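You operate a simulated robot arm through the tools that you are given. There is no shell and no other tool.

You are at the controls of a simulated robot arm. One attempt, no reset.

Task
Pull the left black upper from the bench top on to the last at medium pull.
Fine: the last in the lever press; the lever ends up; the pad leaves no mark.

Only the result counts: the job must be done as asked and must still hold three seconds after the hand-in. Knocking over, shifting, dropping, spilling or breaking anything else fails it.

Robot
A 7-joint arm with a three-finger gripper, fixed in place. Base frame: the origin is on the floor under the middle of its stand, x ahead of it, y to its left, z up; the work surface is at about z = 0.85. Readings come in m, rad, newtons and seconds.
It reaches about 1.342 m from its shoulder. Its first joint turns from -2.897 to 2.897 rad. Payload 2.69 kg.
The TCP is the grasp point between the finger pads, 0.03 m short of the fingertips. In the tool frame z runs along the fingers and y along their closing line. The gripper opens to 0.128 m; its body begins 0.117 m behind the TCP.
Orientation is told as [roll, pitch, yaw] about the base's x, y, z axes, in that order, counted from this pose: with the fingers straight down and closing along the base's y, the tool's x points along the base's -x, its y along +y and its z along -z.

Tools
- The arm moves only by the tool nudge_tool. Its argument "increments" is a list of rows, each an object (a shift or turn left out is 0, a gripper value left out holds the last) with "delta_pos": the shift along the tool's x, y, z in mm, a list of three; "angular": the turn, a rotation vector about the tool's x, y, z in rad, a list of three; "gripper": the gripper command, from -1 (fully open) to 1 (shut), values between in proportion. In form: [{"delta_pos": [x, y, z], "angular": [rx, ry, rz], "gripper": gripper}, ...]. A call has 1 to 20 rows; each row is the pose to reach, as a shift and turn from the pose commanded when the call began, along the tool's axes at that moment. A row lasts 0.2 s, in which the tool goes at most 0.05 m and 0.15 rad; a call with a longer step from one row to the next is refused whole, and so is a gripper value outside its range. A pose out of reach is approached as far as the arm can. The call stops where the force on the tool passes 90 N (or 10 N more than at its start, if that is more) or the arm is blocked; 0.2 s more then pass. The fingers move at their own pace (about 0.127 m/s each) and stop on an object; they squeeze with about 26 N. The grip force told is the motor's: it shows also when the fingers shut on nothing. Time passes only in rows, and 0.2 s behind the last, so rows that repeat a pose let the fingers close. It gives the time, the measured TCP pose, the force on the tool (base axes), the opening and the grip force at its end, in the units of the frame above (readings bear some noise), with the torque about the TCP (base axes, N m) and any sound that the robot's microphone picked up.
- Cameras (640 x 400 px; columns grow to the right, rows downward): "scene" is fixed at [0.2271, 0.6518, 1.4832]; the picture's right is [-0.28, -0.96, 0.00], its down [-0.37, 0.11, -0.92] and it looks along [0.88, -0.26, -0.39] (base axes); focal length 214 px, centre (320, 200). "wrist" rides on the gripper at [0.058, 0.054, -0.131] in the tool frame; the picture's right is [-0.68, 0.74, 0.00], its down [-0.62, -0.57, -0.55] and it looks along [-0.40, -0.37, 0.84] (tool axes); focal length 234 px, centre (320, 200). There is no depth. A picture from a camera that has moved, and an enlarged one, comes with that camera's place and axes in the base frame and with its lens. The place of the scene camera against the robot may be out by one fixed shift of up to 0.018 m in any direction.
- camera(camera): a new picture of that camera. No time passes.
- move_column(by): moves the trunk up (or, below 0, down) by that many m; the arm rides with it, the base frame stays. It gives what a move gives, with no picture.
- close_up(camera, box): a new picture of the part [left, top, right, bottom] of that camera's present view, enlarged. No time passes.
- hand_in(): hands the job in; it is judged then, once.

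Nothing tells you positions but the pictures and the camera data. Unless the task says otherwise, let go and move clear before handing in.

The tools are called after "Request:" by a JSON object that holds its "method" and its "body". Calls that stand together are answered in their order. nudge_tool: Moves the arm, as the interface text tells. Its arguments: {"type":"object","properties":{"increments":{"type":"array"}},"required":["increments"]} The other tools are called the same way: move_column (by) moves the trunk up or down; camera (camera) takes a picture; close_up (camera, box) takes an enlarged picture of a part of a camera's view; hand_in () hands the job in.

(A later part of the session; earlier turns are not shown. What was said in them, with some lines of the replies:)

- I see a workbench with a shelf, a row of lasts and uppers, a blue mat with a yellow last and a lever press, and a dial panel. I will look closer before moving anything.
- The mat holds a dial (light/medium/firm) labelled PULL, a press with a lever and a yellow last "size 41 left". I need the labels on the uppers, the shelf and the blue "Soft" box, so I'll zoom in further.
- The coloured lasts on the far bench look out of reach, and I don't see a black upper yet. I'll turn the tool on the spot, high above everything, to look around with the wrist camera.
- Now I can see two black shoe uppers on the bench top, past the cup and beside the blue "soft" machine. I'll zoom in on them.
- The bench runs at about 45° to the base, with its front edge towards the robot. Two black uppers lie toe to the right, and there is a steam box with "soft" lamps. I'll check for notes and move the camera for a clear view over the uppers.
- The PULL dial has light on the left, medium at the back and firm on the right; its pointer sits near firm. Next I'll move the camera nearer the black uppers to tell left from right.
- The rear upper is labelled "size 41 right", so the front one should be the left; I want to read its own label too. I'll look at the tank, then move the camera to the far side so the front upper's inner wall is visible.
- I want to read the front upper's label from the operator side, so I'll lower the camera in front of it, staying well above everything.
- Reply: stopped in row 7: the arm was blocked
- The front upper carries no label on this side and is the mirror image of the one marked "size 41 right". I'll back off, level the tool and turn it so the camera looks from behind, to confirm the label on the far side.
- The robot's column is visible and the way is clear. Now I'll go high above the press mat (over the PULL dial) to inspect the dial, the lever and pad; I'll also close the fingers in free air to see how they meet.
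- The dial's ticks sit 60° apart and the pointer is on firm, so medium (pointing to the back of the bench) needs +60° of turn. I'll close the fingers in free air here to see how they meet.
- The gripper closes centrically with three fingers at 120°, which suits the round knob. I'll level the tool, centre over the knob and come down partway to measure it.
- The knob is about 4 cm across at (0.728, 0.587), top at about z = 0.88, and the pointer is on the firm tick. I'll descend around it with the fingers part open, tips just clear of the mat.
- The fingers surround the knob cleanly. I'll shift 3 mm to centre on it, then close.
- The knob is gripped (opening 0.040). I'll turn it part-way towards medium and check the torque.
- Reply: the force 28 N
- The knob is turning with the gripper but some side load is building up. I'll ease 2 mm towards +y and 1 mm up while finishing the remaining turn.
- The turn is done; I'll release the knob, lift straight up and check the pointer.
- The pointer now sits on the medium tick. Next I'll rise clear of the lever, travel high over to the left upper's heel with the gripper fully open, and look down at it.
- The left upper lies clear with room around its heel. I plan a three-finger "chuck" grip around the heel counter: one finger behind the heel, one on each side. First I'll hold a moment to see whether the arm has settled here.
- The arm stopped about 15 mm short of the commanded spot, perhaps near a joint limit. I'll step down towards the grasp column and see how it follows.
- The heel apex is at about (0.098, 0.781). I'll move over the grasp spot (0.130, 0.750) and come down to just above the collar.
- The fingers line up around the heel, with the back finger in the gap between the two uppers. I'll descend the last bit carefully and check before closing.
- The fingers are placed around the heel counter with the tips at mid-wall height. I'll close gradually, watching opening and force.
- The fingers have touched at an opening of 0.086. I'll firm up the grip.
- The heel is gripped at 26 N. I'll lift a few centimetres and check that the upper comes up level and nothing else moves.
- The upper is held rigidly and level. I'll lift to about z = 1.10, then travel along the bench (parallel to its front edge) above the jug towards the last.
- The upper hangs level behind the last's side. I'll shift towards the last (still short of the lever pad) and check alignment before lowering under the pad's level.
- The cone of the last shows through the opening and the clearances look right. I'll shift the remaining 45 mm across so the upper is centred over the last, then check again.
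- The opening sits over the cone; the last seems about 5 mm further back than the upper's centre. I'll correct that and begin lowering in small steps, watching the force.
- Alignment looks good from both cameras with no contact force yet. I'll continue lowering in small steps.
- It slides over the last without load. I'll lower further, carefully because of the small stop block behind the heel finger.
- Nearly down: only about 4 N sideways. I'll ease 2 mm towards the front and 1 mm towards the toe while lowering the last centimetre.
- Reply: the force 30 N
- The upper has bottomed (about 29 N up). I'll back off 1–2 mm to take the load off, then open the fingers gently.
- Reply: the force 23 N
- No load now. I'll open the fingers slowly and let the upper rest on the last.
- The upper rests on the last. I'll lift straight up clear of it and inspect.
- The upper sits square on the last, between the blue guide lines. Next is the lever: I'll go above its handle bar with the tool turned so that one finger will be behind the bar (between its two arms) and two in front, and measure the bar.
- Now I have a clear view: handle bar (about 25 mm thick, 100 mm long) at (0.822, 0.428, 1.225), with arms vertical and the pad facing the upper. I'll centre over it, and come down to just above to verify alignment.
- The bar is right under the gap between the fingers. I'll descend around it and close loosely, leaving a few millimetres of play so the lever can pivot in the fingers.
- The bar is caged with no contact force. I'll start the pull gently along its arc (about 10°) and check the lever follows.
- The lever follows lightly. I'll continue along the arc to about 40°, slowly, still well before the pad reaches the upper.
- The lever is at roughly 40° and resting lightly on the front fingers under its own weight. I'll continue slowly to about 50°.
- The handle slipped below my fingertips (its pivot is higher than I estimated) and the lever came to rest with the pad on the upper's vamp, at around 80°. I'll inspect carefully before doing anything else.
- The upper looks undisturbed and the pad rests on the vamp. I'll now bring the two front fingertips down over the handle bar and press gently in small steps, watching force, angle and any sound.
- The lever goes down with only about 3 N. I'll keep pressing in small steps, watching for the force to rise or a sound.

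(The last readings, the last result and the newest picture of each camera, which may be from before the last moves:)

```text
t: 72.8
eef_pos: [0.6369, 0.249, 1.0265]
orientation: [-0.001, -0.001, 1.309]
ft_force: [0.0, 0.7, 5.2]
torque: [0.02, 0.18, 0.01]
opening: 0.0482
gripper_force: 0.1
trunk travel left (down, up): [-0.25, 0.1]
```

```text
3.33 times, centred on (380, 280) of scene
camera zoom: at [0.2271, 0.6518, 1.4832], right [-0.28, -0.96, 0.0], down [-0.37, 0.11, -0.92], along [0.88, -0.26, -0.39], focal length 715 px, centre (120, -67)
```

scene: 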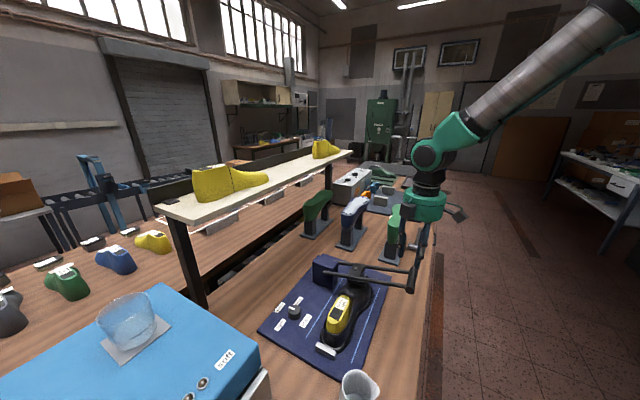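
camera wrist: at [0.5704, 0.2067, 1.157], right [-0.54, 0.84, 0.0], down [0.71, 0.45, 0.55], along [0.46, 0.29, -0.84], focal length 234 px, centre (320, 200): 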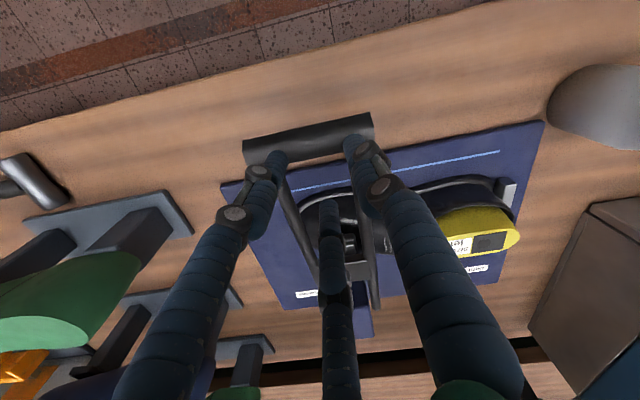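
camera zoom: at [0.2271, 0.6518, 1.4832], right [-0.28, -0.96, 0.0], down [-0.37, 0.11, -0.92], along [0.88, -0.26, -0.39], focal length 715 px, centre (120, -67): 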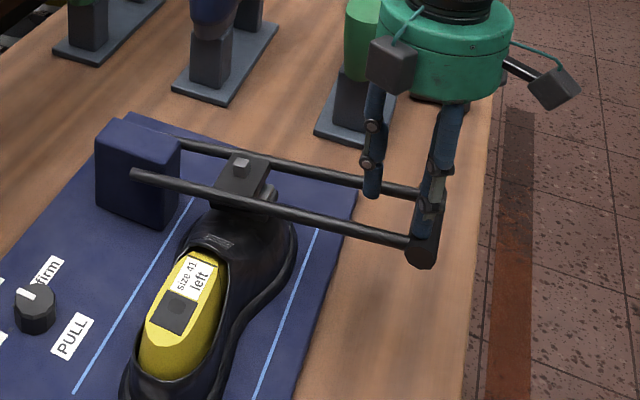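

Force is rising slowly (about 5 N) as the pad bears on the vamp. I continue in small steps.

Request:
{"method": "nudge_tool", "body": {"increments": [{"delta_pos": [0, 0, 1.5]}, {"delta_pos": [0, 0, 3]}]}}

Request:
{"method": "nudge_tool", "body": {"increments": [{"delta_pos": [0, 0, 1.5]}, {"delta_pos": [0, 0, 3]}]}}

Request:
{"method": "close_up", "body": {"camera": "scene", "box": [315, 220, 445, 340]}}

```text
t: 73.4
eef_pos: [0.6385, 0.2487, 1.0225]
orientation: [0.0, 0.0, 1.309]
ft_force: [-1.9, -2.1, 5.4]
torque: [0.02, 0.29, 0.11]
opening: 0.0489
gripper_force: 0.4
trunk travel left (down, up): [-0.25, 0.1]
```

```text
t: 74.0
eef_pos: [0.6381, 0.248, 1.0203]
orientation: [0.0, 0.001, 1.307]
ft_force: [-0.2, -0.9, 3.4]
torque: [-0.04, 0.18, 0.07]
opening: 0.0483
gripper_force: 0.4
trunk travel left (down, up): [-0.25, 0.1]
```

```text
3.33 times, centred on (380, 280) of scene
camera zoom: at [0.2271, 0.6518, 1.4832], right [-0.28, -0.96, 0.0], down [-0.37, 0.11, -0.92], along [0.88, -0.26, -0.39], focal length 715 px, centre (120, -67)
```

zoom: 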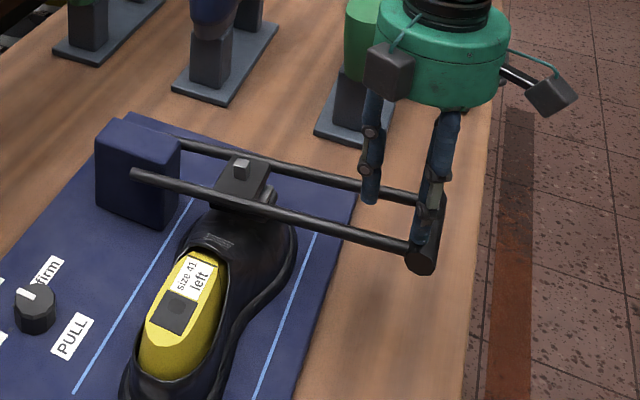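

Request:
{"method": "nudge_tool", "body": {"increments": [{"delta_pos": [0, 0, 1.5]}, {"delta_pos": [0, 0, 3]}, {"delta_pos": [0, 0, 4.5]}]}}

Request:
{"method": "nudge_tool", "body": {"increments": [{"delta_pos": [0, 0, 1.5]}, {"delta_pos": [0, 0, 3]}]}}

Request:
{"method": "close_up", "body": {"camera": "scene", "box": [315, 220, 445, 340]}}

```text
t: 74.8
eef_pos: [0.6377, 0.2492, 1.0162]
orientation: [0.0, 0.001, 1.308]
ft_force: [0.2, -0.7, 0.6]
torque: [-0.01, 0.06, -0.02]
opening: 0.0488
gripper_force: 0.1
trunk travel left (down, up): [-0.25, 0.1]
```

```text
t: 75.4
eef_pos: [0.6375, 0.249, 1.0129]
orientation: [0.001, 0.001, 1.309]
ft_force: [0.1, -0.8, -0.3]
torque: [0.01, 0.0, 0.01]
opening: 0.0482
gripper_force: 0.1
trunk travel left (down, up): [-0.25, 0.1]
```

```text
3.33 times, centred on (380, 280) of scene
camera zoom: at [0.2271, 0.6518, 1.4832], right [-0.28, -0.96, 0.0], down [-0.37, 0.11, -0.92], along [0.88, -0.26, -0.39], focal length 715 px, centre (120, -67)
```

zoom: 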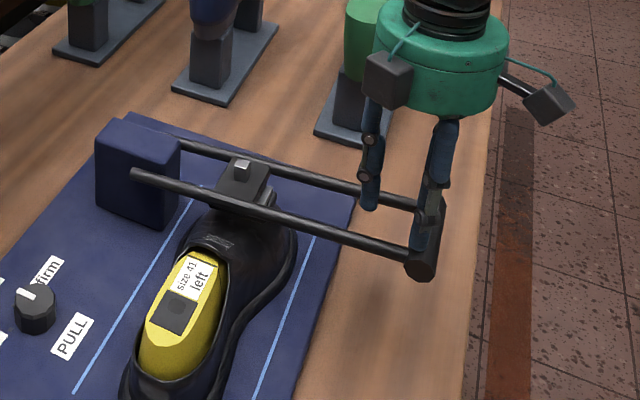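

Request:
{"method": "close_up", "body": {"camera": "wrist", "box": [220, 90, 420, 260]}}

Request:
{"method": "close_up", "body": {"camera": "scene", "box": [375, 230, 435, 310]}}

```text
2.35 times, centred on (320, 175) of wrist
camera zoom: at [0.5707, 0.2074, 1.1425], right [-0.54, 0.84, 0.0], down [0.71, 0.45, 0.55], along [0.46, 0.29, -0.84], focal length 551 px, centre (320, 259)
```

zoom: 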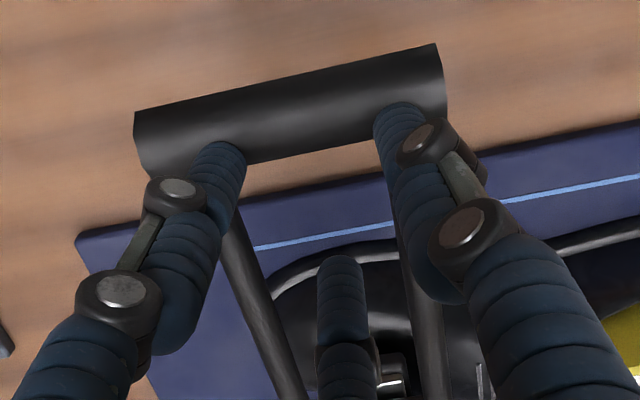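

```text
5.00 times, centred on (405, 270) of scene
camera zoom: at [0.2271, 0.6518, 1.4832], right [-0.28, -0.96, 0.0], down [-0.37, 0.11, -0.92], along [0.88, -0.26, -0.39], focal length 1072 px, centre (-105, -150)
```

zoom: 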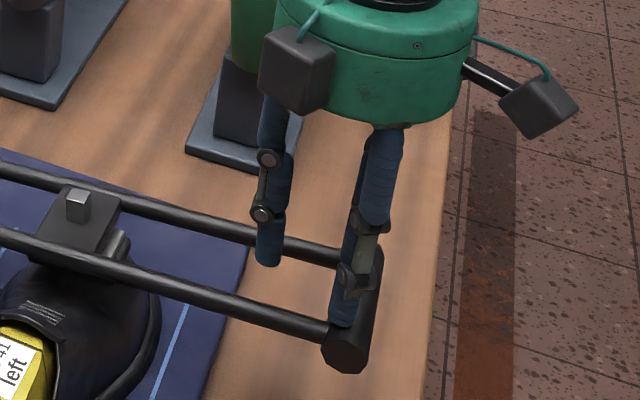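

Request:
{"method": "close_up", "body": {"camera": "scene", "box": [330, 255, 390, 305]}}

Request:
{"method": "close_up", "body": {"camera": "wrist", "box": [280, 180, 420, 300]}}

```text
8.00 times, centred on (360, 280) of scene
camera zoom: at [0.2271, 0.6518, 1.4832], right [-0.28, -0.96, 0.0], down [-0.37, 0.11, -0.92], along [0.88, -0.26, -0.39], focal length 1716 px, centre (0, -440)
```

zoom: 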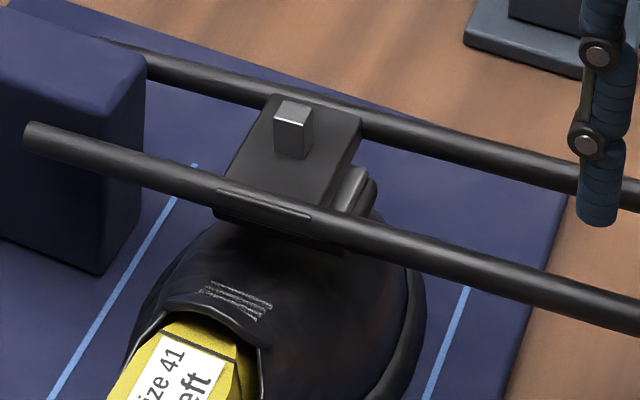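

```text
3.33 times, centred on (350, 240) of wrist
camera zoom: at [0.5707, 0.2074, 1.1425], right [-0.54, 0.84, 0.0], down [0.71, 0.45, 0.55], along [0.46, 0.29, -0.84], focal length 781 px, centre (220, 67)
```

zoom: 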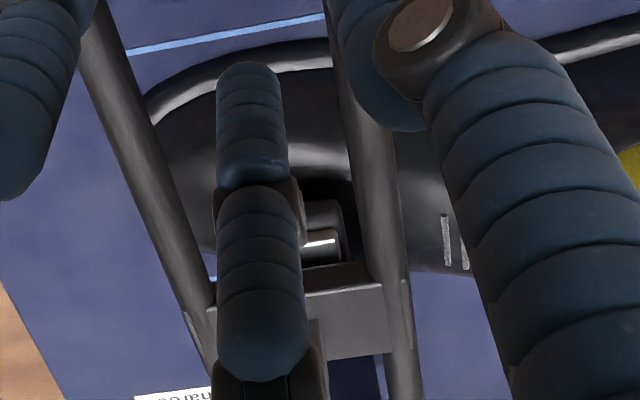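

The pad sits on a spring plunger: its bolt head is rising through the crosspiece as the pad bears on the vamp. My fingertips are now just behind the bar, over the two arms, which is a stable place to press. I'll continue gently.

Request:
{"method": "nudge_tool", "body": {"increments": [{"delta_pos": [0, 0, 1.5]}, {"delta_pos": [0, 0, 3]}]}}

Request:
{"method": "nudge_tool", "body": {"increments": [{"delta_pos": [0, 0, 1.5]}, {"delta_pos": [0, 0, 3]}]}}

Request:
{"method": "close_up", "body": {"camera": "scene", "box": [330, 245, 430, 325]}}

```text
t: 76.0
eef_pos: [0.6373, 0.25, 1.0108]
orientation: [0.0, 0.0, 1.308]
ft_force: [1.3, -1.0, 0.0]
torque: [-0.01, -0.03, 0.0]
opening: 0.048
gripper_force: 0.1
trunk travel left (down, up): [-0.25, 0.1]
```

```text
t: 76.6
eef_pos: [0.6396, 0.2491, 1.0064]
orientation: [-0.001, 0.0, 1.311]
ft_force: [0.4, 1.0, -0.3]
torque: [-0.04, -0.01, -0.05]
opening: 0.0481
gripper_force: 0.0
trunk travel left (down, up): [-0.25, 0.1]
```

```text
5.00 times, centred on (380, 285) of scene
camera zoom: at [0.2271, 0.6518, 1.4832], right [-0.28, -0.96, 0.0], down [-0.37, 0.11, -0.92], along [0.88, -0.26, -0.39], focal length 1072 px, centre (20, -225)
```

zoom: 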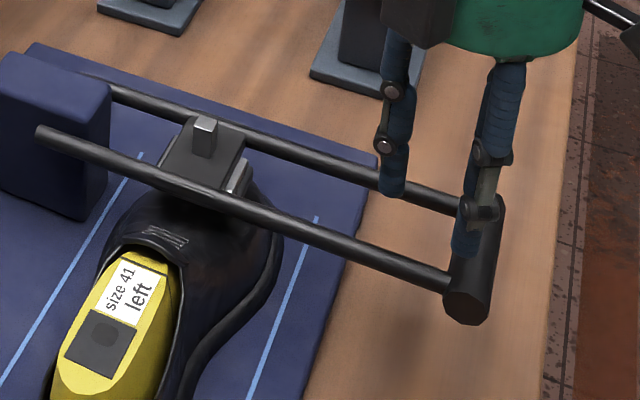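

The lever seems to be settling further under its own weight. I'll hold still briefly and look.

Request:
{"method": "nudge_tool", "body": {"increments": [{"delta_pos": [0, 0, 0]}]}}

Request:
{"method": "close_up", "body": {"camera": "scene", "box": [330, 245, 430, 325]}}

Request:
{"method": "close_up", "body": {"camera": "wrist", "box": [220, 90, 420, 260]}}

```text
t: 77.0
eef_pos: [0.6382, 0.2497, 1.0072]
orientation: [-0.001, -0.001, 1.308]
ft_force: [0.3, 0.7, 0.3]
torque: [0.01, 0.04, 0.0]
opening: 0.0478
gripper_force: 0.1
trunk travel left (down, up): [-0.25, 0.1]
```

```text
5.00 times, centred on (380, 285) of scene
camera zoom: at [0.2271, 0.6518, 1.4832], right [-0.28, -0.96, 0.0], down [-0.37, 0.11, -0.92], along [0.88, -0.26, -0.39], focal length 1072 px, centre (20, -225)
```

zoom: 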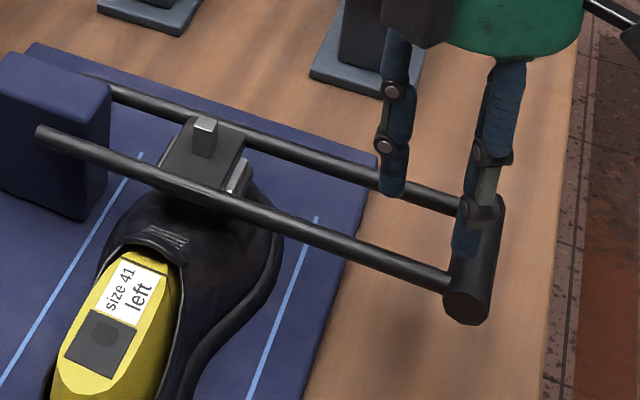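

```text
2.35 times, centred on (320, 175) of wrist
camera zoom: at [0.5716, 0.2069, 1.1364], right [-0.54, 0.84, 0.0], down [0.71, 0.45, 0.55], along [0.46, 0.29, -0.84], focal length 551 px, centre (320, 259)
```

zoom: 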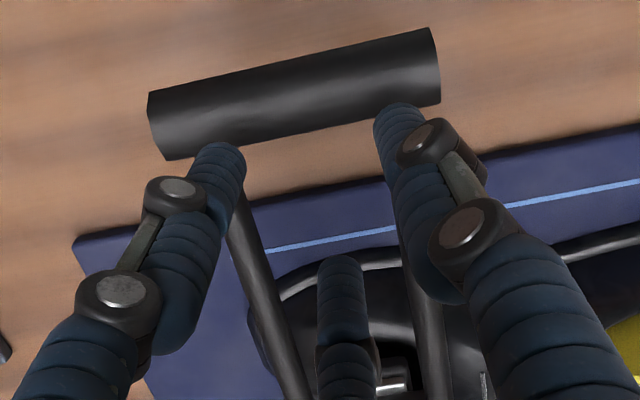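

The lever is now about horizontal and at rest. I'll lower until the fingertips touch the arms and feel whether this is the stop.

Request:
{"method": "nudge_tool", "body": {"increments": [{"delta_pos": [0, 0, 2]}, {"delta_pos": [0, 0, 4]}, {"delta_pos": [0, 0, 6]}]}}

Request:
{"method": "nudge_tool", "body": {"increments": [{"delta_pos": [0, 0, 1.5]}, {"delta_pos": [0, 0, 3]}]}}

Request:
{"method": "close_up", "body": {"camera": "scene", "box": [330, 245, 430, 325]}}

```text
t: 77.8
eef_pos: [0.6391, 0.2504, 1.0011]
orientation: [0.0, 0.0, 1.31]
ft_force: [0.3, 0.3, 0.3]
torque: [0.01, 0.01, -0.02]
opening: 0.0482
gripper_force: 0.1
trunk travel left (down, up): [-0.25, 0.1]
```

```text
t: 78.4
eef_pos: [0.6388, 0.249, 0.9986]
orientation: [0.0, -0.001, 1.309]
ft_force: [-0.5, -0.2, -0.2]
torque: [0.0, -0.03, 0.0]
opening: 0.0479
gripper_force: 0.2
trunk travel left (down, up): [-0.25, 0.1]
```

```text
5.00 times, centred on (380, 285) of scene
camera zoom: at [0.2271, 0.6518, 1.4832], right [-0.28, -0.96, 0.0], down [-0.37, 0.11, -0.92], along [0.88, -0.26, -0.39], focal length 1072 px, centre (20, -225)
```

zoom: 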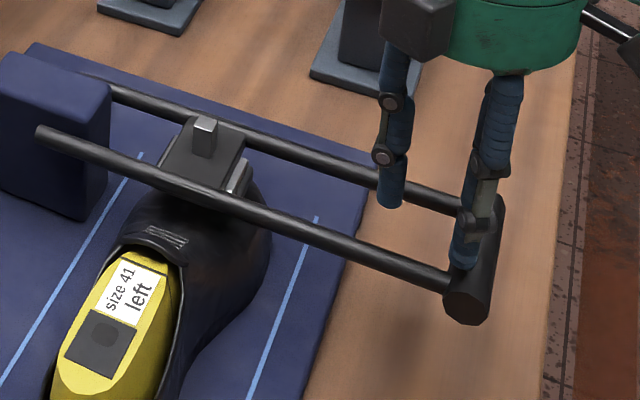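

The upper's loose flange has vanished: it has now been pulled down onto the last. Now I must raise the lever. I'll move the fingers up and forward so they straddle the handle bar, then grip it.

Request:
{"method": "nudge_tool", "body": {"increments": [{"delta_pos": [0, 0, -20], "gripper": -0.4}, {"delta_pos": [15, 8.5, -20], "gripper": -0.4}, {"delta_pos": [29.4, 17, -20], "gripper": -0.4}, {"delta_pos": [29.4, 17, 15], "gripper": -0.4}, {"delta_pos": [29.4, 17, 45], "gripper": -0.4}]}}

Request:
{"method": "close_up", "body": {"camera": "wrist", "box": [220, 90, 420, 260]}}

Request:
{"method": "close_up", "body": {"camera": "scene", "box": [330, 245, 430, 325]}}

```text
t: 79.6
eef_pos: [0.6151, 0.2301, 0.9559]
orientation: [0.0, 0.001, 1.309]
ft_force: [0.4, 0.0, -1.0]
torque: [-0.01, 0.04, -0.02]
opening: 0.0896
gripper_force: 0.0
trunk travel left (down, up): [-0.25, 0.1]
```

```text
2.35 times, centred on (320, 175) of wrist
camera zoom: at [0.5485, 0.187, 1.0846], right [-0.54, 0.84, 0.0], down [0.71, 0.45, 0.55], along [0.46, 0.29, -0.84], focal length 551 px, centre (320, 259)
```

zoom: 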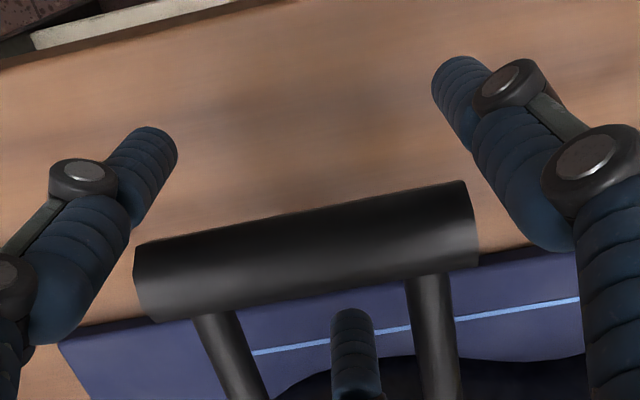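

```text
5.00 times, centred on (380, 285) of scene
camera zoom: at [0.2271, 0.6518, 1.4832], right [-0.28, -0.96, 0.0], down [-0.37, 0.11, -0.92], along [0.88, -0.26, -0.39], focal length 1072 px, centre (20, -225)
```

zoom: 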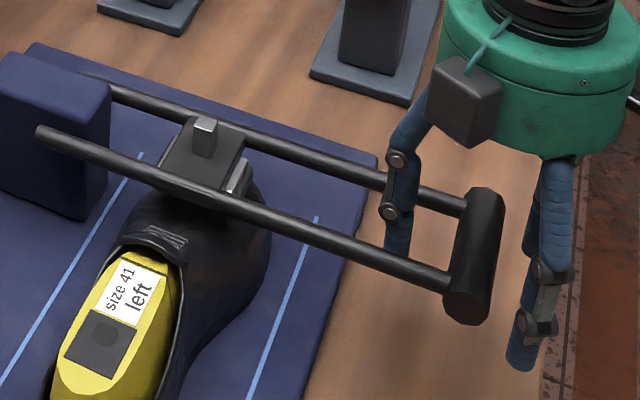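

The bar is now between the fingers. I'll grip it firmly.

Request:
{"method": "nudge_tool", "body": {"increments": [{"gripper": 0.0}, {"gripper": 0.25}, {"gripper": 0.5}, {"gripper": 0.6}]}}

Request:
{"method": "close_up", "body": {"camera": "wrist", "box": [220, 90, 420, 260]}}

```text
t: 80.6
eef_pos: [0.6154, 0.2303, 0.9541]
orientation: [-0.002, 0.0, 1.309]
ft_force: [5.1, 7.2, -0.4]
torque: [0.07, -0.04, 0.04]
opening: 0.0377
gripper_force: 45.2
trunk travel left (down, up): [-0.25, 0.1]
```

```text
2.35 times, centred on (320, 175) of wrist
camera zoom: at [0.5487, 0.1874, 1.0851], right [-0.54, 0.84, 0.0], down [0.7, 0.45, 0.55], along [0.46, 0.29, -0.84], focal length 551 px, centre (320, 259)
```

zoom: 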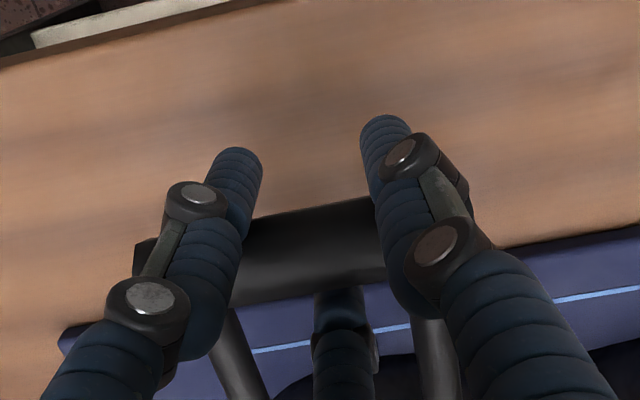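

The bar is gripped. I'll raise the lever along its true arc (pivot at about z = 0.956, radius 0.276), starting gently.

Request:
{"method": "nudge_tool", "body": {"increments": [{"delta_pos": [-0.2, -0.1, -12]}, {"delta_pos": [-0.9, -0.5, -24.1]}, {"delta_pos": [-2.0, -1.2, -36]}, {"delta_pos": [-3.6, -2.1, -47.9]}]}}

Request:
{"method": "close_up", "body": {"camera": "scene", "box": [310, 215, 440, 335]}}

```text
t: 81.6
eef_pos: [0.6203, 0.2328, 1.0024]
orientation: [-0.004, 0.0, 1.309]
ft_force: [6.4, 59.2, -5.4]
torque: [0.38, -0.14, 0.55]
opening: 0.0378
gripper_force: 45.0
trunk travel left (down, up): [-0.25, 0.1]
```

```text
3.33 times, centred on (375, 275) of scene
camera zoom: at [0.2271, 0.6518, 1.4832], right [-0.28, -0.96, 0.0], down [-0.37, 0.11, -0.92], along [0.88, -0.26, -0.39], focal length 715 px, centre (137, -50)
```

zoom: 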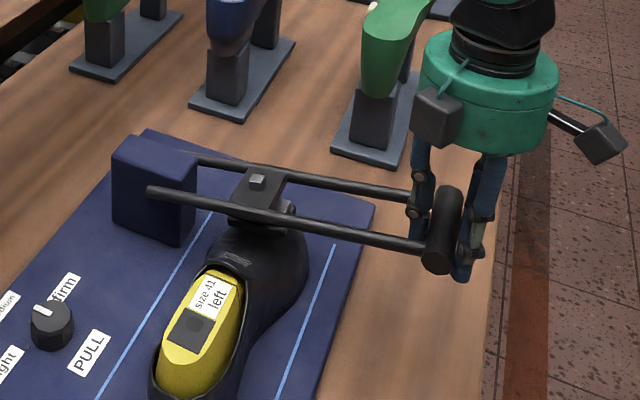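

There is a large sideways load (59 N) building up, so my path or grip is straining the lever. I'll ease in the direction of that force to relieve it.

Request:
{"method": "nudge_tool", "body": {"increments": [{"delta_pos": [-1.8, 0.1, 0]}, {"delta_pos": [-3.6, 0.2, 0]}]}}

Request:
{"method": "close_up", "body": {"camera": "wrist", "box": [220, 90, 420, 260]}}

```text
t: 82.2
eef_pos: [0.6205, 0.232, 1.0019]
orientation: [0.0, 0.001, 1.309]
ft_force: [16.0, 30.5, -4.5]
torque: [-0.47, -0.73, 0.18]
opening: 0.0376
gripper_force: 44.8
trunk travel left (down, up): [-0.25, 0.1]
```

```text
2.35 times, centred on (320, 175) of wrist
camera zoom: at [0.5525, 0.19, 1.1312], right [-0.54, 0.84, 0.0], down [0.71, 0.45, 0.55], along [0.46, 0.29, -0.84], focal length 551 px, centre (320, 259)
```

zoom: 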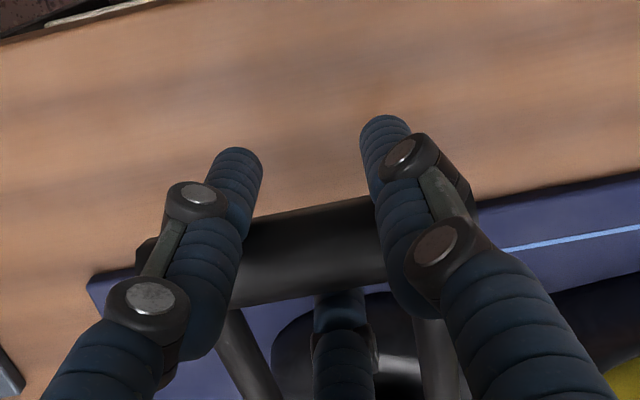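

Request:
{"method": "nudge_tool", "body": {"increments": [{"delta_pos": [-2.2, -1.2, 0]}, {"delta_pos": [-4.3, -2.5, 0]}]}}

```text
t: 82.8
eef_pos: [0.6206, 0.233, 1.0001]
orientation: [0.003, 0.002, 1.309]
ft_force: [0.5, -14.6, 3.8]
torque: [-0.77, -0.67, 0.01]
opening: 0.0379
gripper_force: 44.5
trunk travel left (down, up): [-0.25, 0.1]
```

The relief shows the lever's true arc leans back more than I assumed (pivot lower, radius about 0.316). I'll continue with the corrected arc in short stretches, checking the side force.

Request:
{"method": "nudge_tool", "body": {"increments": [{"delta_pos": [-2.4, -1.4, -13.2]}, {"delta_pos": [-6.1, -3.6, -26.3]}]}}

```text
t: 83.4
eef_pos: [0.6234, 0.2369, 1.0272]
orientation: [0.005, 0.004, 1.309]
ft_force: [-15.2, -60.1, 11.5]
torque: [-0.79, -0.3, 0.03]
opening: 0.0374
gripper_force: 44.9
trunk travel left (down, up): [-0.25, 0.1]
```

Request:
{"method": "nudge_tool", "body": {"increments": [{"delta_pos": [2.6, 1.5, 0]}, {"delta_pos": [5.2, 3.0, 0]}]}}

Request:
{"method": "close_up", "body": {"camera": "scene", "box": [310, 215, 440, 335]}}

Request:
{"method": "close_up", "body": {"camera": "wrist", "box": [220, 90, 420, 260]}}

```text
t: 84.0
eef_pos: [0.6237, 0.2366, 1.0295]
orientation: [-0.001, 0.0, 1.309]
ft_force: [-5.7, -21.0, 1.1]
torque: [0.41, 0.69, 0.01]
opening: 0.0375
gripper_force: 44.6
trunk travel left (down, up): [-0.25, 0.1]
```

```text
3.33 times, centred on (375, 275) of scene
camera zoom: at [0.2271, 0.6518, 1.4832], right [-0.28, -0.96, 0.0], down [-0.37, 0.11, -0.92], along [0.88, -0.26, -0.39], focal length 715 px, centre (137, -50)
```

zoom: 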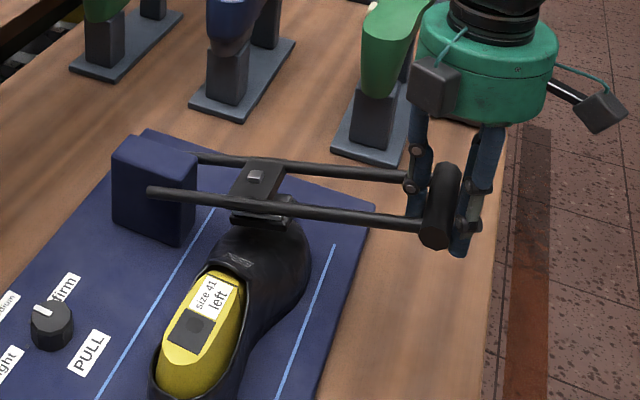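

```text
2.35 times, centred on (320, 175) of wrist
camera zoom: at [0.5562, 0.1942, 1.1584], right [-0.54, 0.84, 0.0], down [0.7, 0.45, 0.55], along [0.47, 0.3, -0.83], focal length 551 px, centre (320, 259)
```

zoom: 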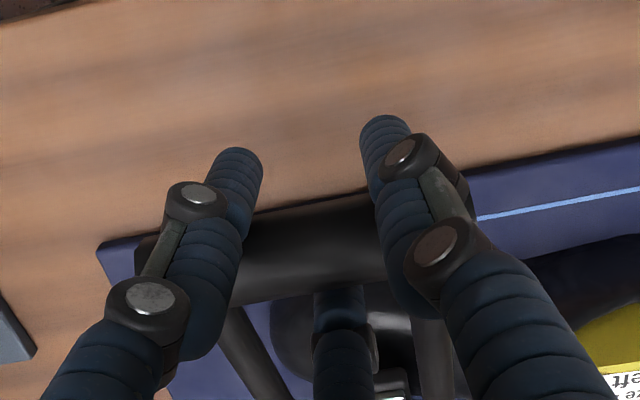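

Tracing the measured positions, the radius 0.276 arc fits after all; my commanded path was just offset by a couple of millimetres. I'll continue along it in stretches.

Request:
{"method": "nudge_tool", "body": {"increments": [{"delta_pos": [-1.5, -0.9, -10.5]}, {"delta_pos": [-4.1, -2.4, -21.1]}, {"delta_pos": [-7.9, -4.6, -32.2]}, {"delta_pos": [-12.1, -7, -43.3]}]}}

```text
t: 85.0
eef_pos: [0.6345, 0.2473, 1.0715]
orientation: [0.001, 0.001, 1.311]
ft_force: [0.1, 23.4, -11.1]
torque: [0.21, 0.18, 0.12]
opening: 0.0376
gripper_force: 45.4
trunk travel left (down, up): [-0.25, 0.1]
```

Request:
{"method": "nudge_tool", "body": {"increments": [{"delta_pos": [-6.3, -3.7, -10.9]}, {"delta_pos": [-11.3, -6.6, -21.4]}, {"delta_pos": [-16.8, -9.7, -31.7]}, {"delta_pos": [-22.5, -13, -41.7]}, {"delta_pos": [-28.8, -16.6, -51.4]}, {"delta_pos": [-35.2, -20.4, -60.8]}]}}

Request:
{"method": "close_up", "body": {"camera": "scene", "box": [300, 195, 430, 335]}}

```text
t: 86.4
eef_pos: [0.6609, 0.2719, 1.1318]
orientation: [-0.002, -0.001, 1.309]
ft_force: [-7.0, -11.8, 6.2]
torque: [-0.46, 0.06, -0.03]
opening: 0.0379
gripper_force: 44.8
trunk travel left (down, up): [-0.25, 0.1]
```

```text
2.86 times, centred on (365, 265) of scene
camera zoom: at [0.2271, 0.6518, 1.4832], right [-0.28, -0.96, 0.0], down [-0.37, 0.11, -0.92], along [0.88, -0.26, -0.39], focal length 613 px, centre (191, 14)
```

zoom: 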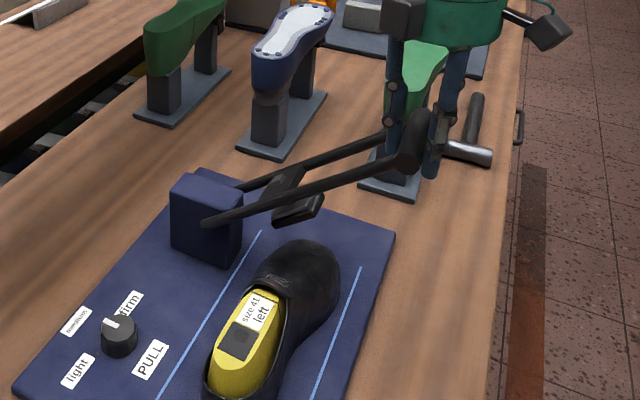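

The upper now hugs the last smoothly, and the lever is coming up. I'll carry on along the arc.

Request:
{"method": "nudge_tool", "body": {"increments": [{"delta_pos": [-6, -3.5, -9.1]}, {"delta_pos": [-13.2, -7.6, -17.8]}, {"delta_pos": [-20.7, -12, -26.1]}, {"delta_pos": [-28.6, -16.5, -34]}, {"delta_pos": [-36.7, -21.2, -41.6]}, {"delta_pos": [-45.1, -26.1, -48.7]}]}}

```text
t: 87.8
eef_pos: [0.6974, 0.3104, 1.1805]
orientation: [-0.001, -0.002, 1.309]
ft_force: [-3.9, -4.9, 5.8]
torque: [-0.03, 0.05, 0.02]
opening: 0.0378
gripper_force: 45.2
trunk travel left (down, up): [-0.25, 0.1]
```

Request:
{"method": "nudge_tool", "body": {"increments": [{"delta_pos": [-8.7, -5, -6.7]}, {"delta_pos": [-17.6, -10.2, -12.9]}, {"delta_pos": [-26.8, -15.5, -18.7]}, {"delta_pos": [-36.1, -20.9, -24]}, {"delta_pos": [-45.6, -26.4, -28.9]}, {"delta_pos": [-55.3, -32, -33.3]}, {"delta_pos": [-65.2, -37.7, -37.1]}, {"delta_pos": [-75.3, -43.5, -40.5]}, {"delta_pos": [-85.4, -49.3, -43.4]}, {"delta_pos": [-95.6, -55.2, -45.7]}]}}

Request:
{"method": "close_up", "body": {"camera": "scene", "box": [280, 150, 410, 340]}}

```text
t: 90.0
eef_pos: [0.7755, 0.3903, 1.2265]
orientation: [0.001, 0.002, 1.309]
ft_force: [12.8, -9.8, -11.6]
torque: [-0.37, -0.31, 0.03]
opening: 0.0374
gripper_force: 45.4
trunk travel left (down, up): [-0.25, 0.1]
```

```text
2.11 times, centred on (345, 245) of scene
camera zoom: at [0.2271, 0.6518, 1.4832], right [-0.28, -0.96, 0.0], down [-0.37, 0.11, -0.92], along [0.88, -0.26, -0.39], focal length 452 px, centre (267, 105)
```

zoom: 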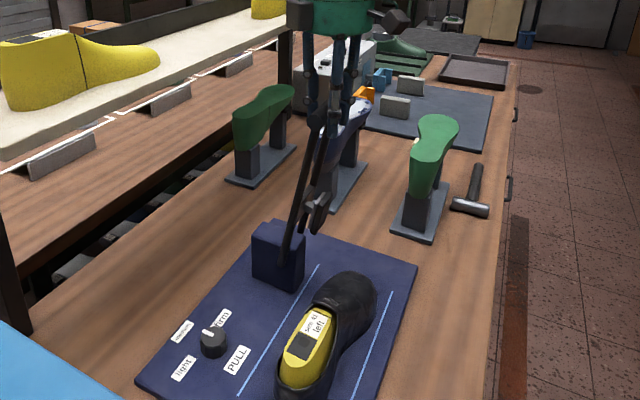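

Request:
{"method": "nudge_tool", "body": {"increments": [{"delta_pos": [-5.2, -3, 0]}, {"delta_pos": [-10.3, -6, -0.3]}, {"delta_pos": [-15.5, -9, -1]}, {"delta_pos": [-20.6, -11.9, -1.7]}, {"delta_pos": [-25.9, -15, -2]}, {"delta_pos": [-31.1, -18, -2.4]}, {"delta_pos": [-36.3, -21, -2.5]}]}}

```text
t: 91.6
eef_pos: [0.805, 0.4181, 1.2299]
orientation: [-0.001, -0.002, 1.31]
ft_force: [-4.9, 7.1, 8.5]
torque: [0.22, 0.09, 0.08]
opening: 0.0374
gripper_force: 45.3
trunk travel left (down, up): [-0.25, 0.1]
```

Request:
{"method": "nudge_tool", "body": {"increments": [{"delta_pos": [-3.5, -2, 0]}, {"delta_pos": [-7, -4, 0]}, {"delta_pos": [-8.7, -5, 0]}]}}

Request:
{"method": "close_up", "body": {"camera": "scene", "box": [280, 150, 410, 340]}}

Request:
{"method": "camera", "body": {"camera": "wrist"}}

```text
t: 92.4
eef_pos: [0.8118, 0.4272, 1.2306]
orientation: [-0.001, 0.001, 1.309]
ft_force: [-7.2, 7.0, 16.2]
torque: [0.08, 0.11, 0.15]
opening: 0.0371
gripper_force: 44.9
trunk travel left (down, up): [-0.25, 0.1]
```

```text
2.11 times, centred on (345, 245) of scene
camera zoom: at [0.2271, 0.6518, 1.4832], right [-0.28, -0.96, 0.0], down [-0.37, 0.11, -0.92], along [0.88, -0.26, -0.39], focal length 452 px, centre (267, 105)
```

zoom: 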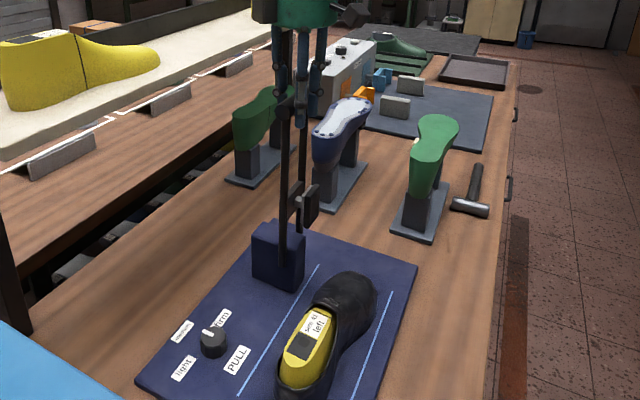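

```text
taken
camera wrist: at [0.7447, 0.3832, 1.3596], right [-0.54, 0.84, 0.0], down [0.7, 0.45, 0.55], along [0.46, 0.29, -0.84], focal length 234 px, centre (320, 200)
```

wrist: 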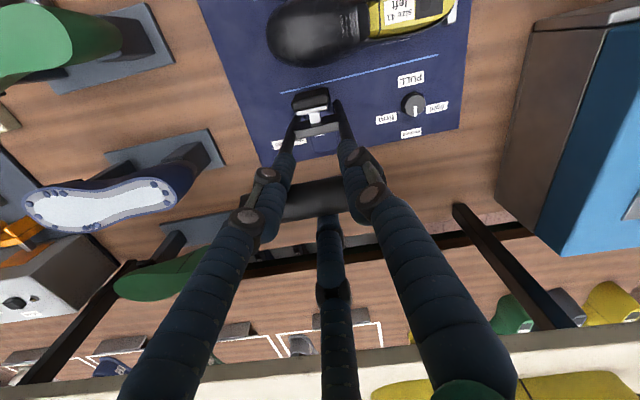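

The lever is back to vertical. I'll push a little further back to feel for its rest stop before releasing.

Request:
{"method": "nudge_tool", "body": {"increments": [{"delta_pos": [-1.3, -0.8, -2]}, {"delta_pos": [-2.6, -1.5, -2]}]}}

Request:
{"method": "nudge_tool", "body": {"increments": [{"delta_pos": [-1.3, -0.8, 0]}, {"delta_pos": [-2.6, -1.5, 0]}]}}

```text
t: 93.0
eef_pos: [0.8149, 0.4281, 1.2295]
orientation: [0.001, 0.003, 1.308]
ft_force: [-9.9, 1.9, 8.5]
torque: [-0.08, -0.11, 0.12]
opening: 0.0374
gripper_force: 44.8
trunk travel left (down, up): [-0.25, 0.1]
```

```text
t: 93.6
eef_pos: [0.8147, 0.4281, 1.2296]
orientation: [0.002, 0.003, 1.309]
ft_force: [-23.7, -23.2, 4.6]
torque: [-0.78, -0.5, 0.18]
opening: 0.0374
gripper_force: 45.5
trunk travel left (down, up): [-0.25, 0.1]
```

That is the back stop. I'll ease the pressure, then loosen the fingers slightly (still caging the bar) to see whether the lever stays up by itself.

Request:
{"method": "nudge_tool", "body": {"increments": [{"delta_pos": [2.2, 1.3, 0]}, {"delta_pos": [2.2, 1.3, 0], "gripper": 0.35}, {"delta_pos": [2.2, 1.3, 0], "gripper": 0.25}, {"delta_pos": [2.2, 1.3, 0], "gripper": 0.15}, {"delta_pos": [2.2, 1.3, 0], "gripper": 0.1}, {"delta_pos": [2.2, 1.3, 0], "gripper": 0.1}, {"delta_pos": [2.2, 1.3, 0], "gripper": 0.1}]}}

Request:
{"method": "camera", "body": {"camera": "wrist"}}

Request:
{"method": "close_up", "body": {"camera": "wrist", "box": [240, 70, 440, 260]}}

```text
t: 95.2
eef_pos: [0.8173, 0.4295, 1.2313]
orientation: [0.001, 0.0, 1.309]
ft_force: [1.2, 0.0, -0.5]
torque: [-0.04, 0.02, -0.04]
opening: 0.058
gripper_force: 0.0
trunk travel left (down, up): [-0.25, 0.1]
```

```text
taken
camera wrist: at [0.748, 0.387, 1.3603], right [-0.54, 0.84, 0.0], down [0.71, 0.45, 0.55], along [0.46, 0.29, -0.84], focal length 234 px, centre (320, 200)
```

wrist: 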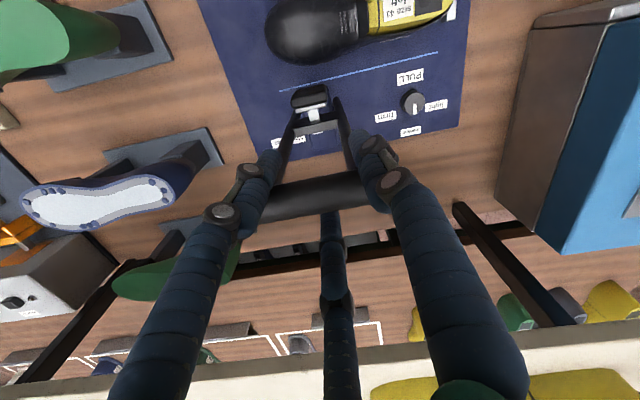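

```text
2.11 times, centred on (340, 165) of wrist
camera zoom: at [0.748, 0.387, 1.3603], right [-0.54, 0.84, 0.0], down [0.71, 0.45, 0.55], along [0.46, 0.29, -0.84], focal length 493 px, centre (278, 274)
```

zoom: 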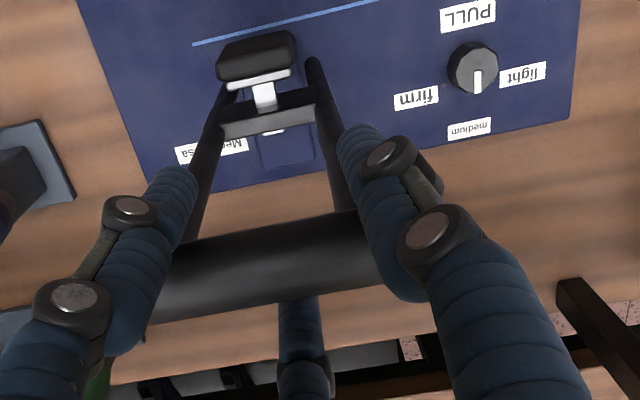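

The lever stays with no load on the fingers. I'll open further while staying in place, ready to catch it, and check that it does not creep forward.

Request:
{"method": "nudge_tool", "body": {"increments": [{"gripper": -0.1}, {"gripper": -0.3}, {"gripper": -0.3}, {"gripper": -0.3}, {"gripper": -0.3}, {"gripper": -0.3}, {"gripper": -0.3}, {"gripper": -0.3}]}}

Request:
{"method": "close_up", "body": {"camera": "wrist", "box": [240, 70, 440, 260]}}

```text
t: 97.0
eef_pos: [0.8144, 0.4296, 1.2307]
orientation: [0.0, 0.0, 1.31]
ft_force: [-0.2, -0.1, -0.3]
torque: [0.03, -0.03, 0.01]
opening: 0.0831
gripper_force: 0.1
trunk travel left (down, up): [-0.25, 0.1]
```

```text
2.11 times, centred on (340, 165) of wrist
camera zoom: at [0.7479, 0.3869, 1.3603], right [-0.54, 0.84, 0.0], down [0.71, 0.45, 0.55], along [0.46, 0.29, -0.84], focal length 493 px, centre (278, 274)
```

zoom: 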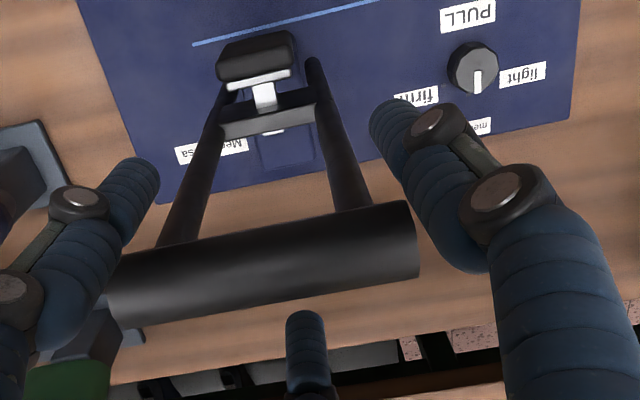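

The lever stands by itself. I'll lift the fingers straight up off the bar and then inspect everything.

Request:
{"method": "nudge_tool", "body": {"increments": [{"delta_pos": [0, 0, -10]}, {"delta_pos": [0, 0, -25]}, {"delta_pos": [0, 0, -50]}, {"delta_pos": [0, 0, -80]}, {"delta_pos": [0, 0, -110]}, {"delta_pos": [0, 0, -140]}]}}

Request:
{"method": "camera", "body": {"camera": "wrist"}}

Request:
{"method": "close_up", "body": {"camera": "wrist", "box": [240, 0, 450, 145]}}

Request:
{"method": "close_up", "body": {"camera": "scene", "box": [310, 250, 400, 350]}}

Request:
{"method": "close_up", "body": {"camera": "scene", "box": [280, 150, 410, 340]}}

```text
t: 98.4
eef_pos: [0.8153, 0.4254, 1.3746]
orientation: [0.001, 0.001, 1.31]
ft_force: [-1.0, 0.0, 0.6]
torque: [-0.02, -0.01, 0.02]
opening: 0.0835
gripper_force: 0.0
trunk travel left (down, up): [-0.25, 0.1]
```

```text
taken
camera wrist: at [0.748, 0.3833, 1.5038], right [-0.54, 0.84, 0.0], down [0.71, 0.45, 0.55], along [0.46, 0.29, -0.84], focal length 234 px, centre (320, 200)
```

wrist: 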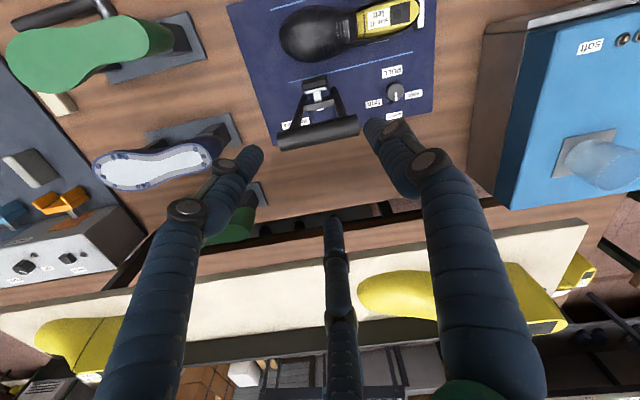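

```text
2.76 times, centred on (345, 72) of wrist
camera zoom: at [0.748, 0.3833, 1.5038], right [-0.54, 0.84, 0.0], down [0.71, 0.45, 0.55], along [0.46, 0.29, -0.84], focal length 646 px, centre (251, 552)
```

zoom: 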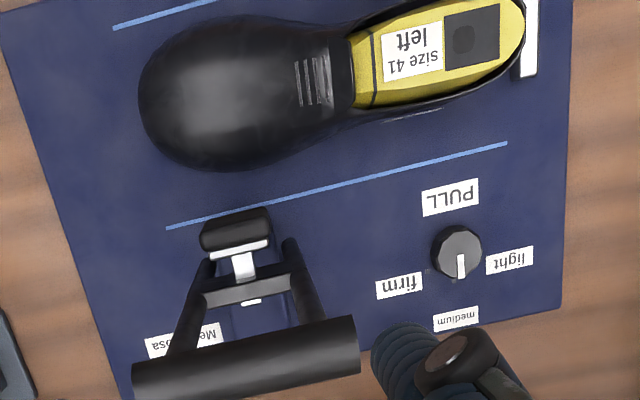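

```text
4.00 times, centred on (355, 300) of scene
camera zoom: at [0.2271, 0.6518, 1.4832], right [-0.28, -0.96, 0.0], down [-0.37, 0.11, -0.92], along [0.88, -0.26, -0.39], focal length 858 px, centre (180, -200)
```

zoom: 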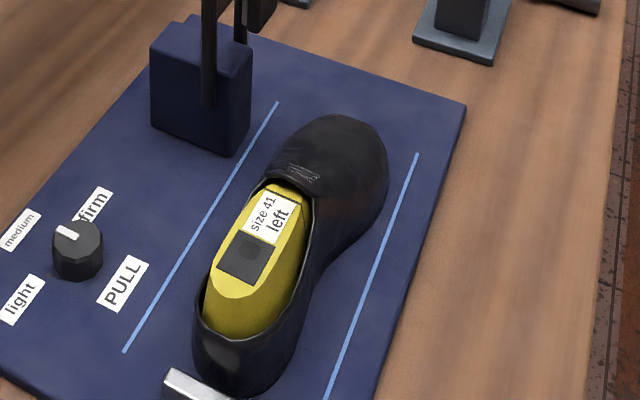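

```text
2.11 times, centred on (345, 245) of scene
camera zoom: at [0.2271, 0.6518, 1.4832], right [-0.28, -0.96, 0.0], down [-0.37, 0.11, -0.92], along [0.88, -0.26, -0.39], focal length 452 px, centre (267, 105)
```

zoom: 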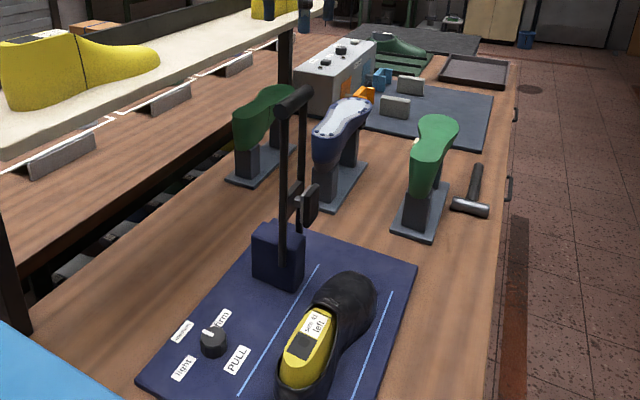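

The lever is up, the upper fits the last snugly, and the dial is on medium. I'll check the vamp for any mark and that the rest of the bench is undisturbed.

Request:
{"method": "close_up", "body": {"camera": "wrist", "box": [270, 0, 430, 80]}}

Request:
{"method": "close_up", "body": {"camera": "scene", "box": [340, 270, 390, 320]}}

Request:
{"method": "camera", "body": {"camera": "scene"}}

```text
4.00 times, centred on (350, 40) of wrist
camera zoom: at [0.748, 0.3833, 1.5038], right [-0.54, 0.84, 0.0], down [0.71, 0.45, 0.55], along [0.46, 0.29, -0.84], focal length 937 px, centre (200, 840)
```

zoom: 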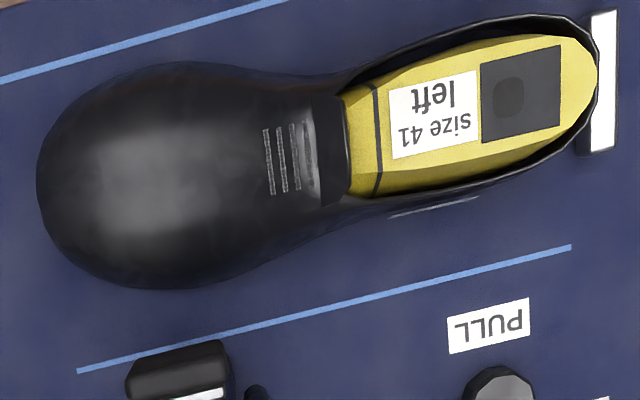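

```text
8.00 times, centred on (365, 295) of scene
camera zoom: at [0.2271, 0.6518, 1.4832], right [-0.28, -0.96, 0.0], down [-0.37, 0.11, -0.92], along [0.88, -0.26, -0.39], focal length 1716 px, centre (-40, -560)
```

zoom: 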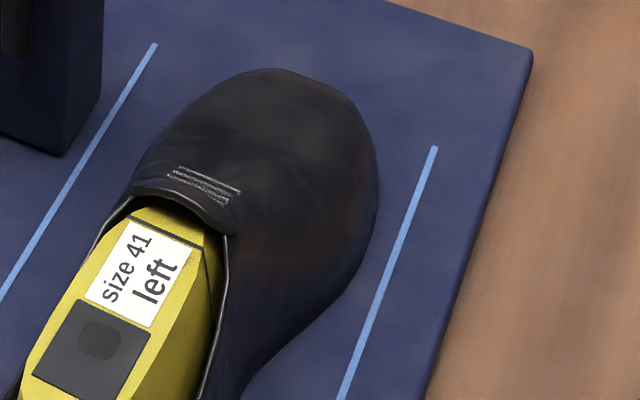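

```text
taken
```

scene: 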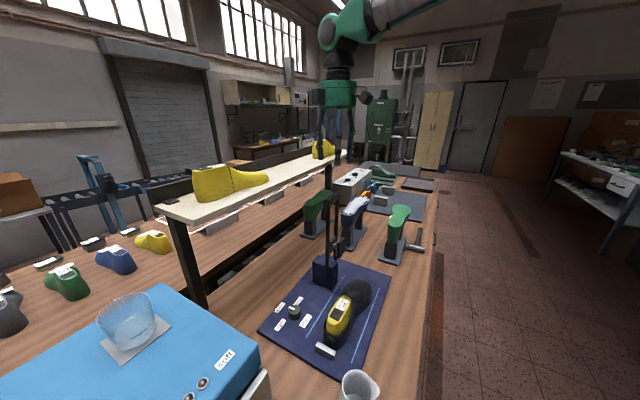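

No mark is visible on the vamp, and nothing else has moved. I'll move the arm well clear and take a last look before handing in.

Request:
{"method": "nudge_tool", "body": {"increments": [{"delta_pos": [0, 0, -40]}, {"delta_pos": [0, 0, -80]}, {"delta_pos": [30, 17, -110]}, {"delta_pos": [62, 36, -130]}, {"delta_pos": [95, 55, -140]}, {"delta_pos": [130, 75, -150]}, {"delta_pos": [165, 95, -150]}, {"delta_pos": [200, 115, -150]}, {"delta_pos": [230, 133, -150]}, {"delta_pos": [230, 133, -150]}, {"delta_pos": [230, 133, -150]}, {"delta_pos": [230, 133, -150]}]}}

Request:
{"method": "camera", "body": {"camera": "scene"}}

Request:
{"method": "camera", "body": {"camera": "wrist"}}

Request:
{"method": "close_up", "body": {"camera": "scene", "box": [250, 180, 410, 370]}}

```text
t: 101.0
eef_pos: [0.628, 0.2414, 1.5226]
orientation: [0.0, 0.001, 1.309]
ft_force: [-0.7, -1.2, -0.1]
torque: [-0.01, -0.06, 0.0]
opening: 0.0833
gripper_force: 0.1
trunk travel left (down, up): [-0.25, 0.1]
```

```text
taken
```

scene: 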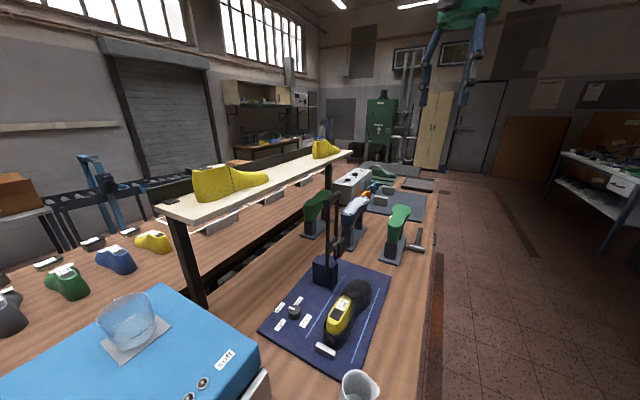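

```text
taken
camera wrist: at [0.5606, 0.1996, 1.6527], right [-0.54, 0.84, 0.0], down [0.71, 0.45, 0.55], along [0.46, 0.29, -0.84], focal length 234 px, centre (320, 200)
```

wrist: 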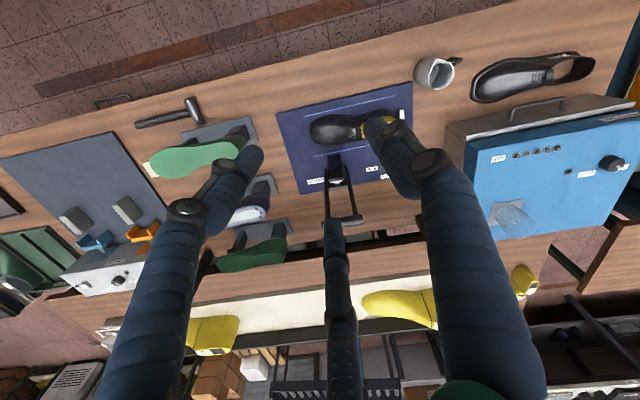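

```text
2.11 times, centred on (330, 275) of scene
camera zoom: at [0.2271, 0.6518, 1.4832], right [-0.28, -0.96, 0.0], down [-0.37, 0.11, -0.92], along [0.88, -0.26, -0.39], focal length 452 px, centre (299, 42)
```

zoom: 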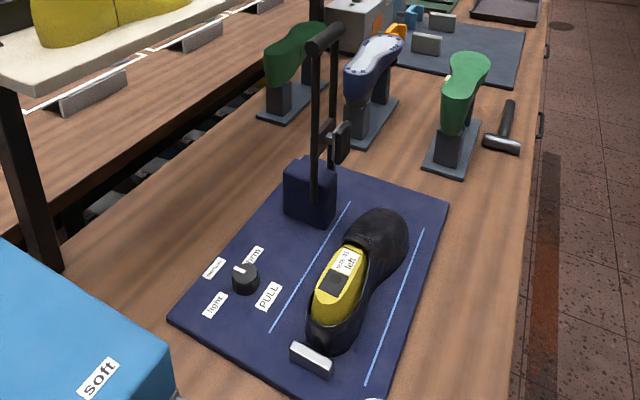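

The left black upper sits snugly on the last in the press, the dial points to medium, and the lever stands up by itself. There is no visible mark on the vamp, the right upper, jug and other items look to be where they were, and the arm is clear. I'm handing in.

Request:
{"method": "hand_in", "body": {}}

```text
The job is handed in.
```

I've handed in the job: the left black upper from the bench top is pulled onto the size 41 left last in the lever press, at medium pull. I haven't had the judge's result.

- **Dial:** I turned it from firm to medium before pulling, and it still points to medium.
- **Upper:** I identified it as the left one from its shape and because the other upper is labelled "size 41 right". I never read its own label. It sat square on the last, and after the press its loose edge was pulled under all round.
- **Lever:** On the way down the handle slipped out of the fingers. The lever dropped part of the way and the pad came to rest on the upper. After that I pressed it down in small steps with light force. Raising it again needed some force sideways, up to about 60 N. It is now up against its stop and stayed up once I let go.
- **Mark:** Close-ups showed no pad mark. After that drop, the mark is the point I'm least sure of.
- **Everything else:** The right upper, the jug and the other items on the bench look as they were. I didn't use the steam box, since the task didn't mention it. The arm was clear before I handed in.
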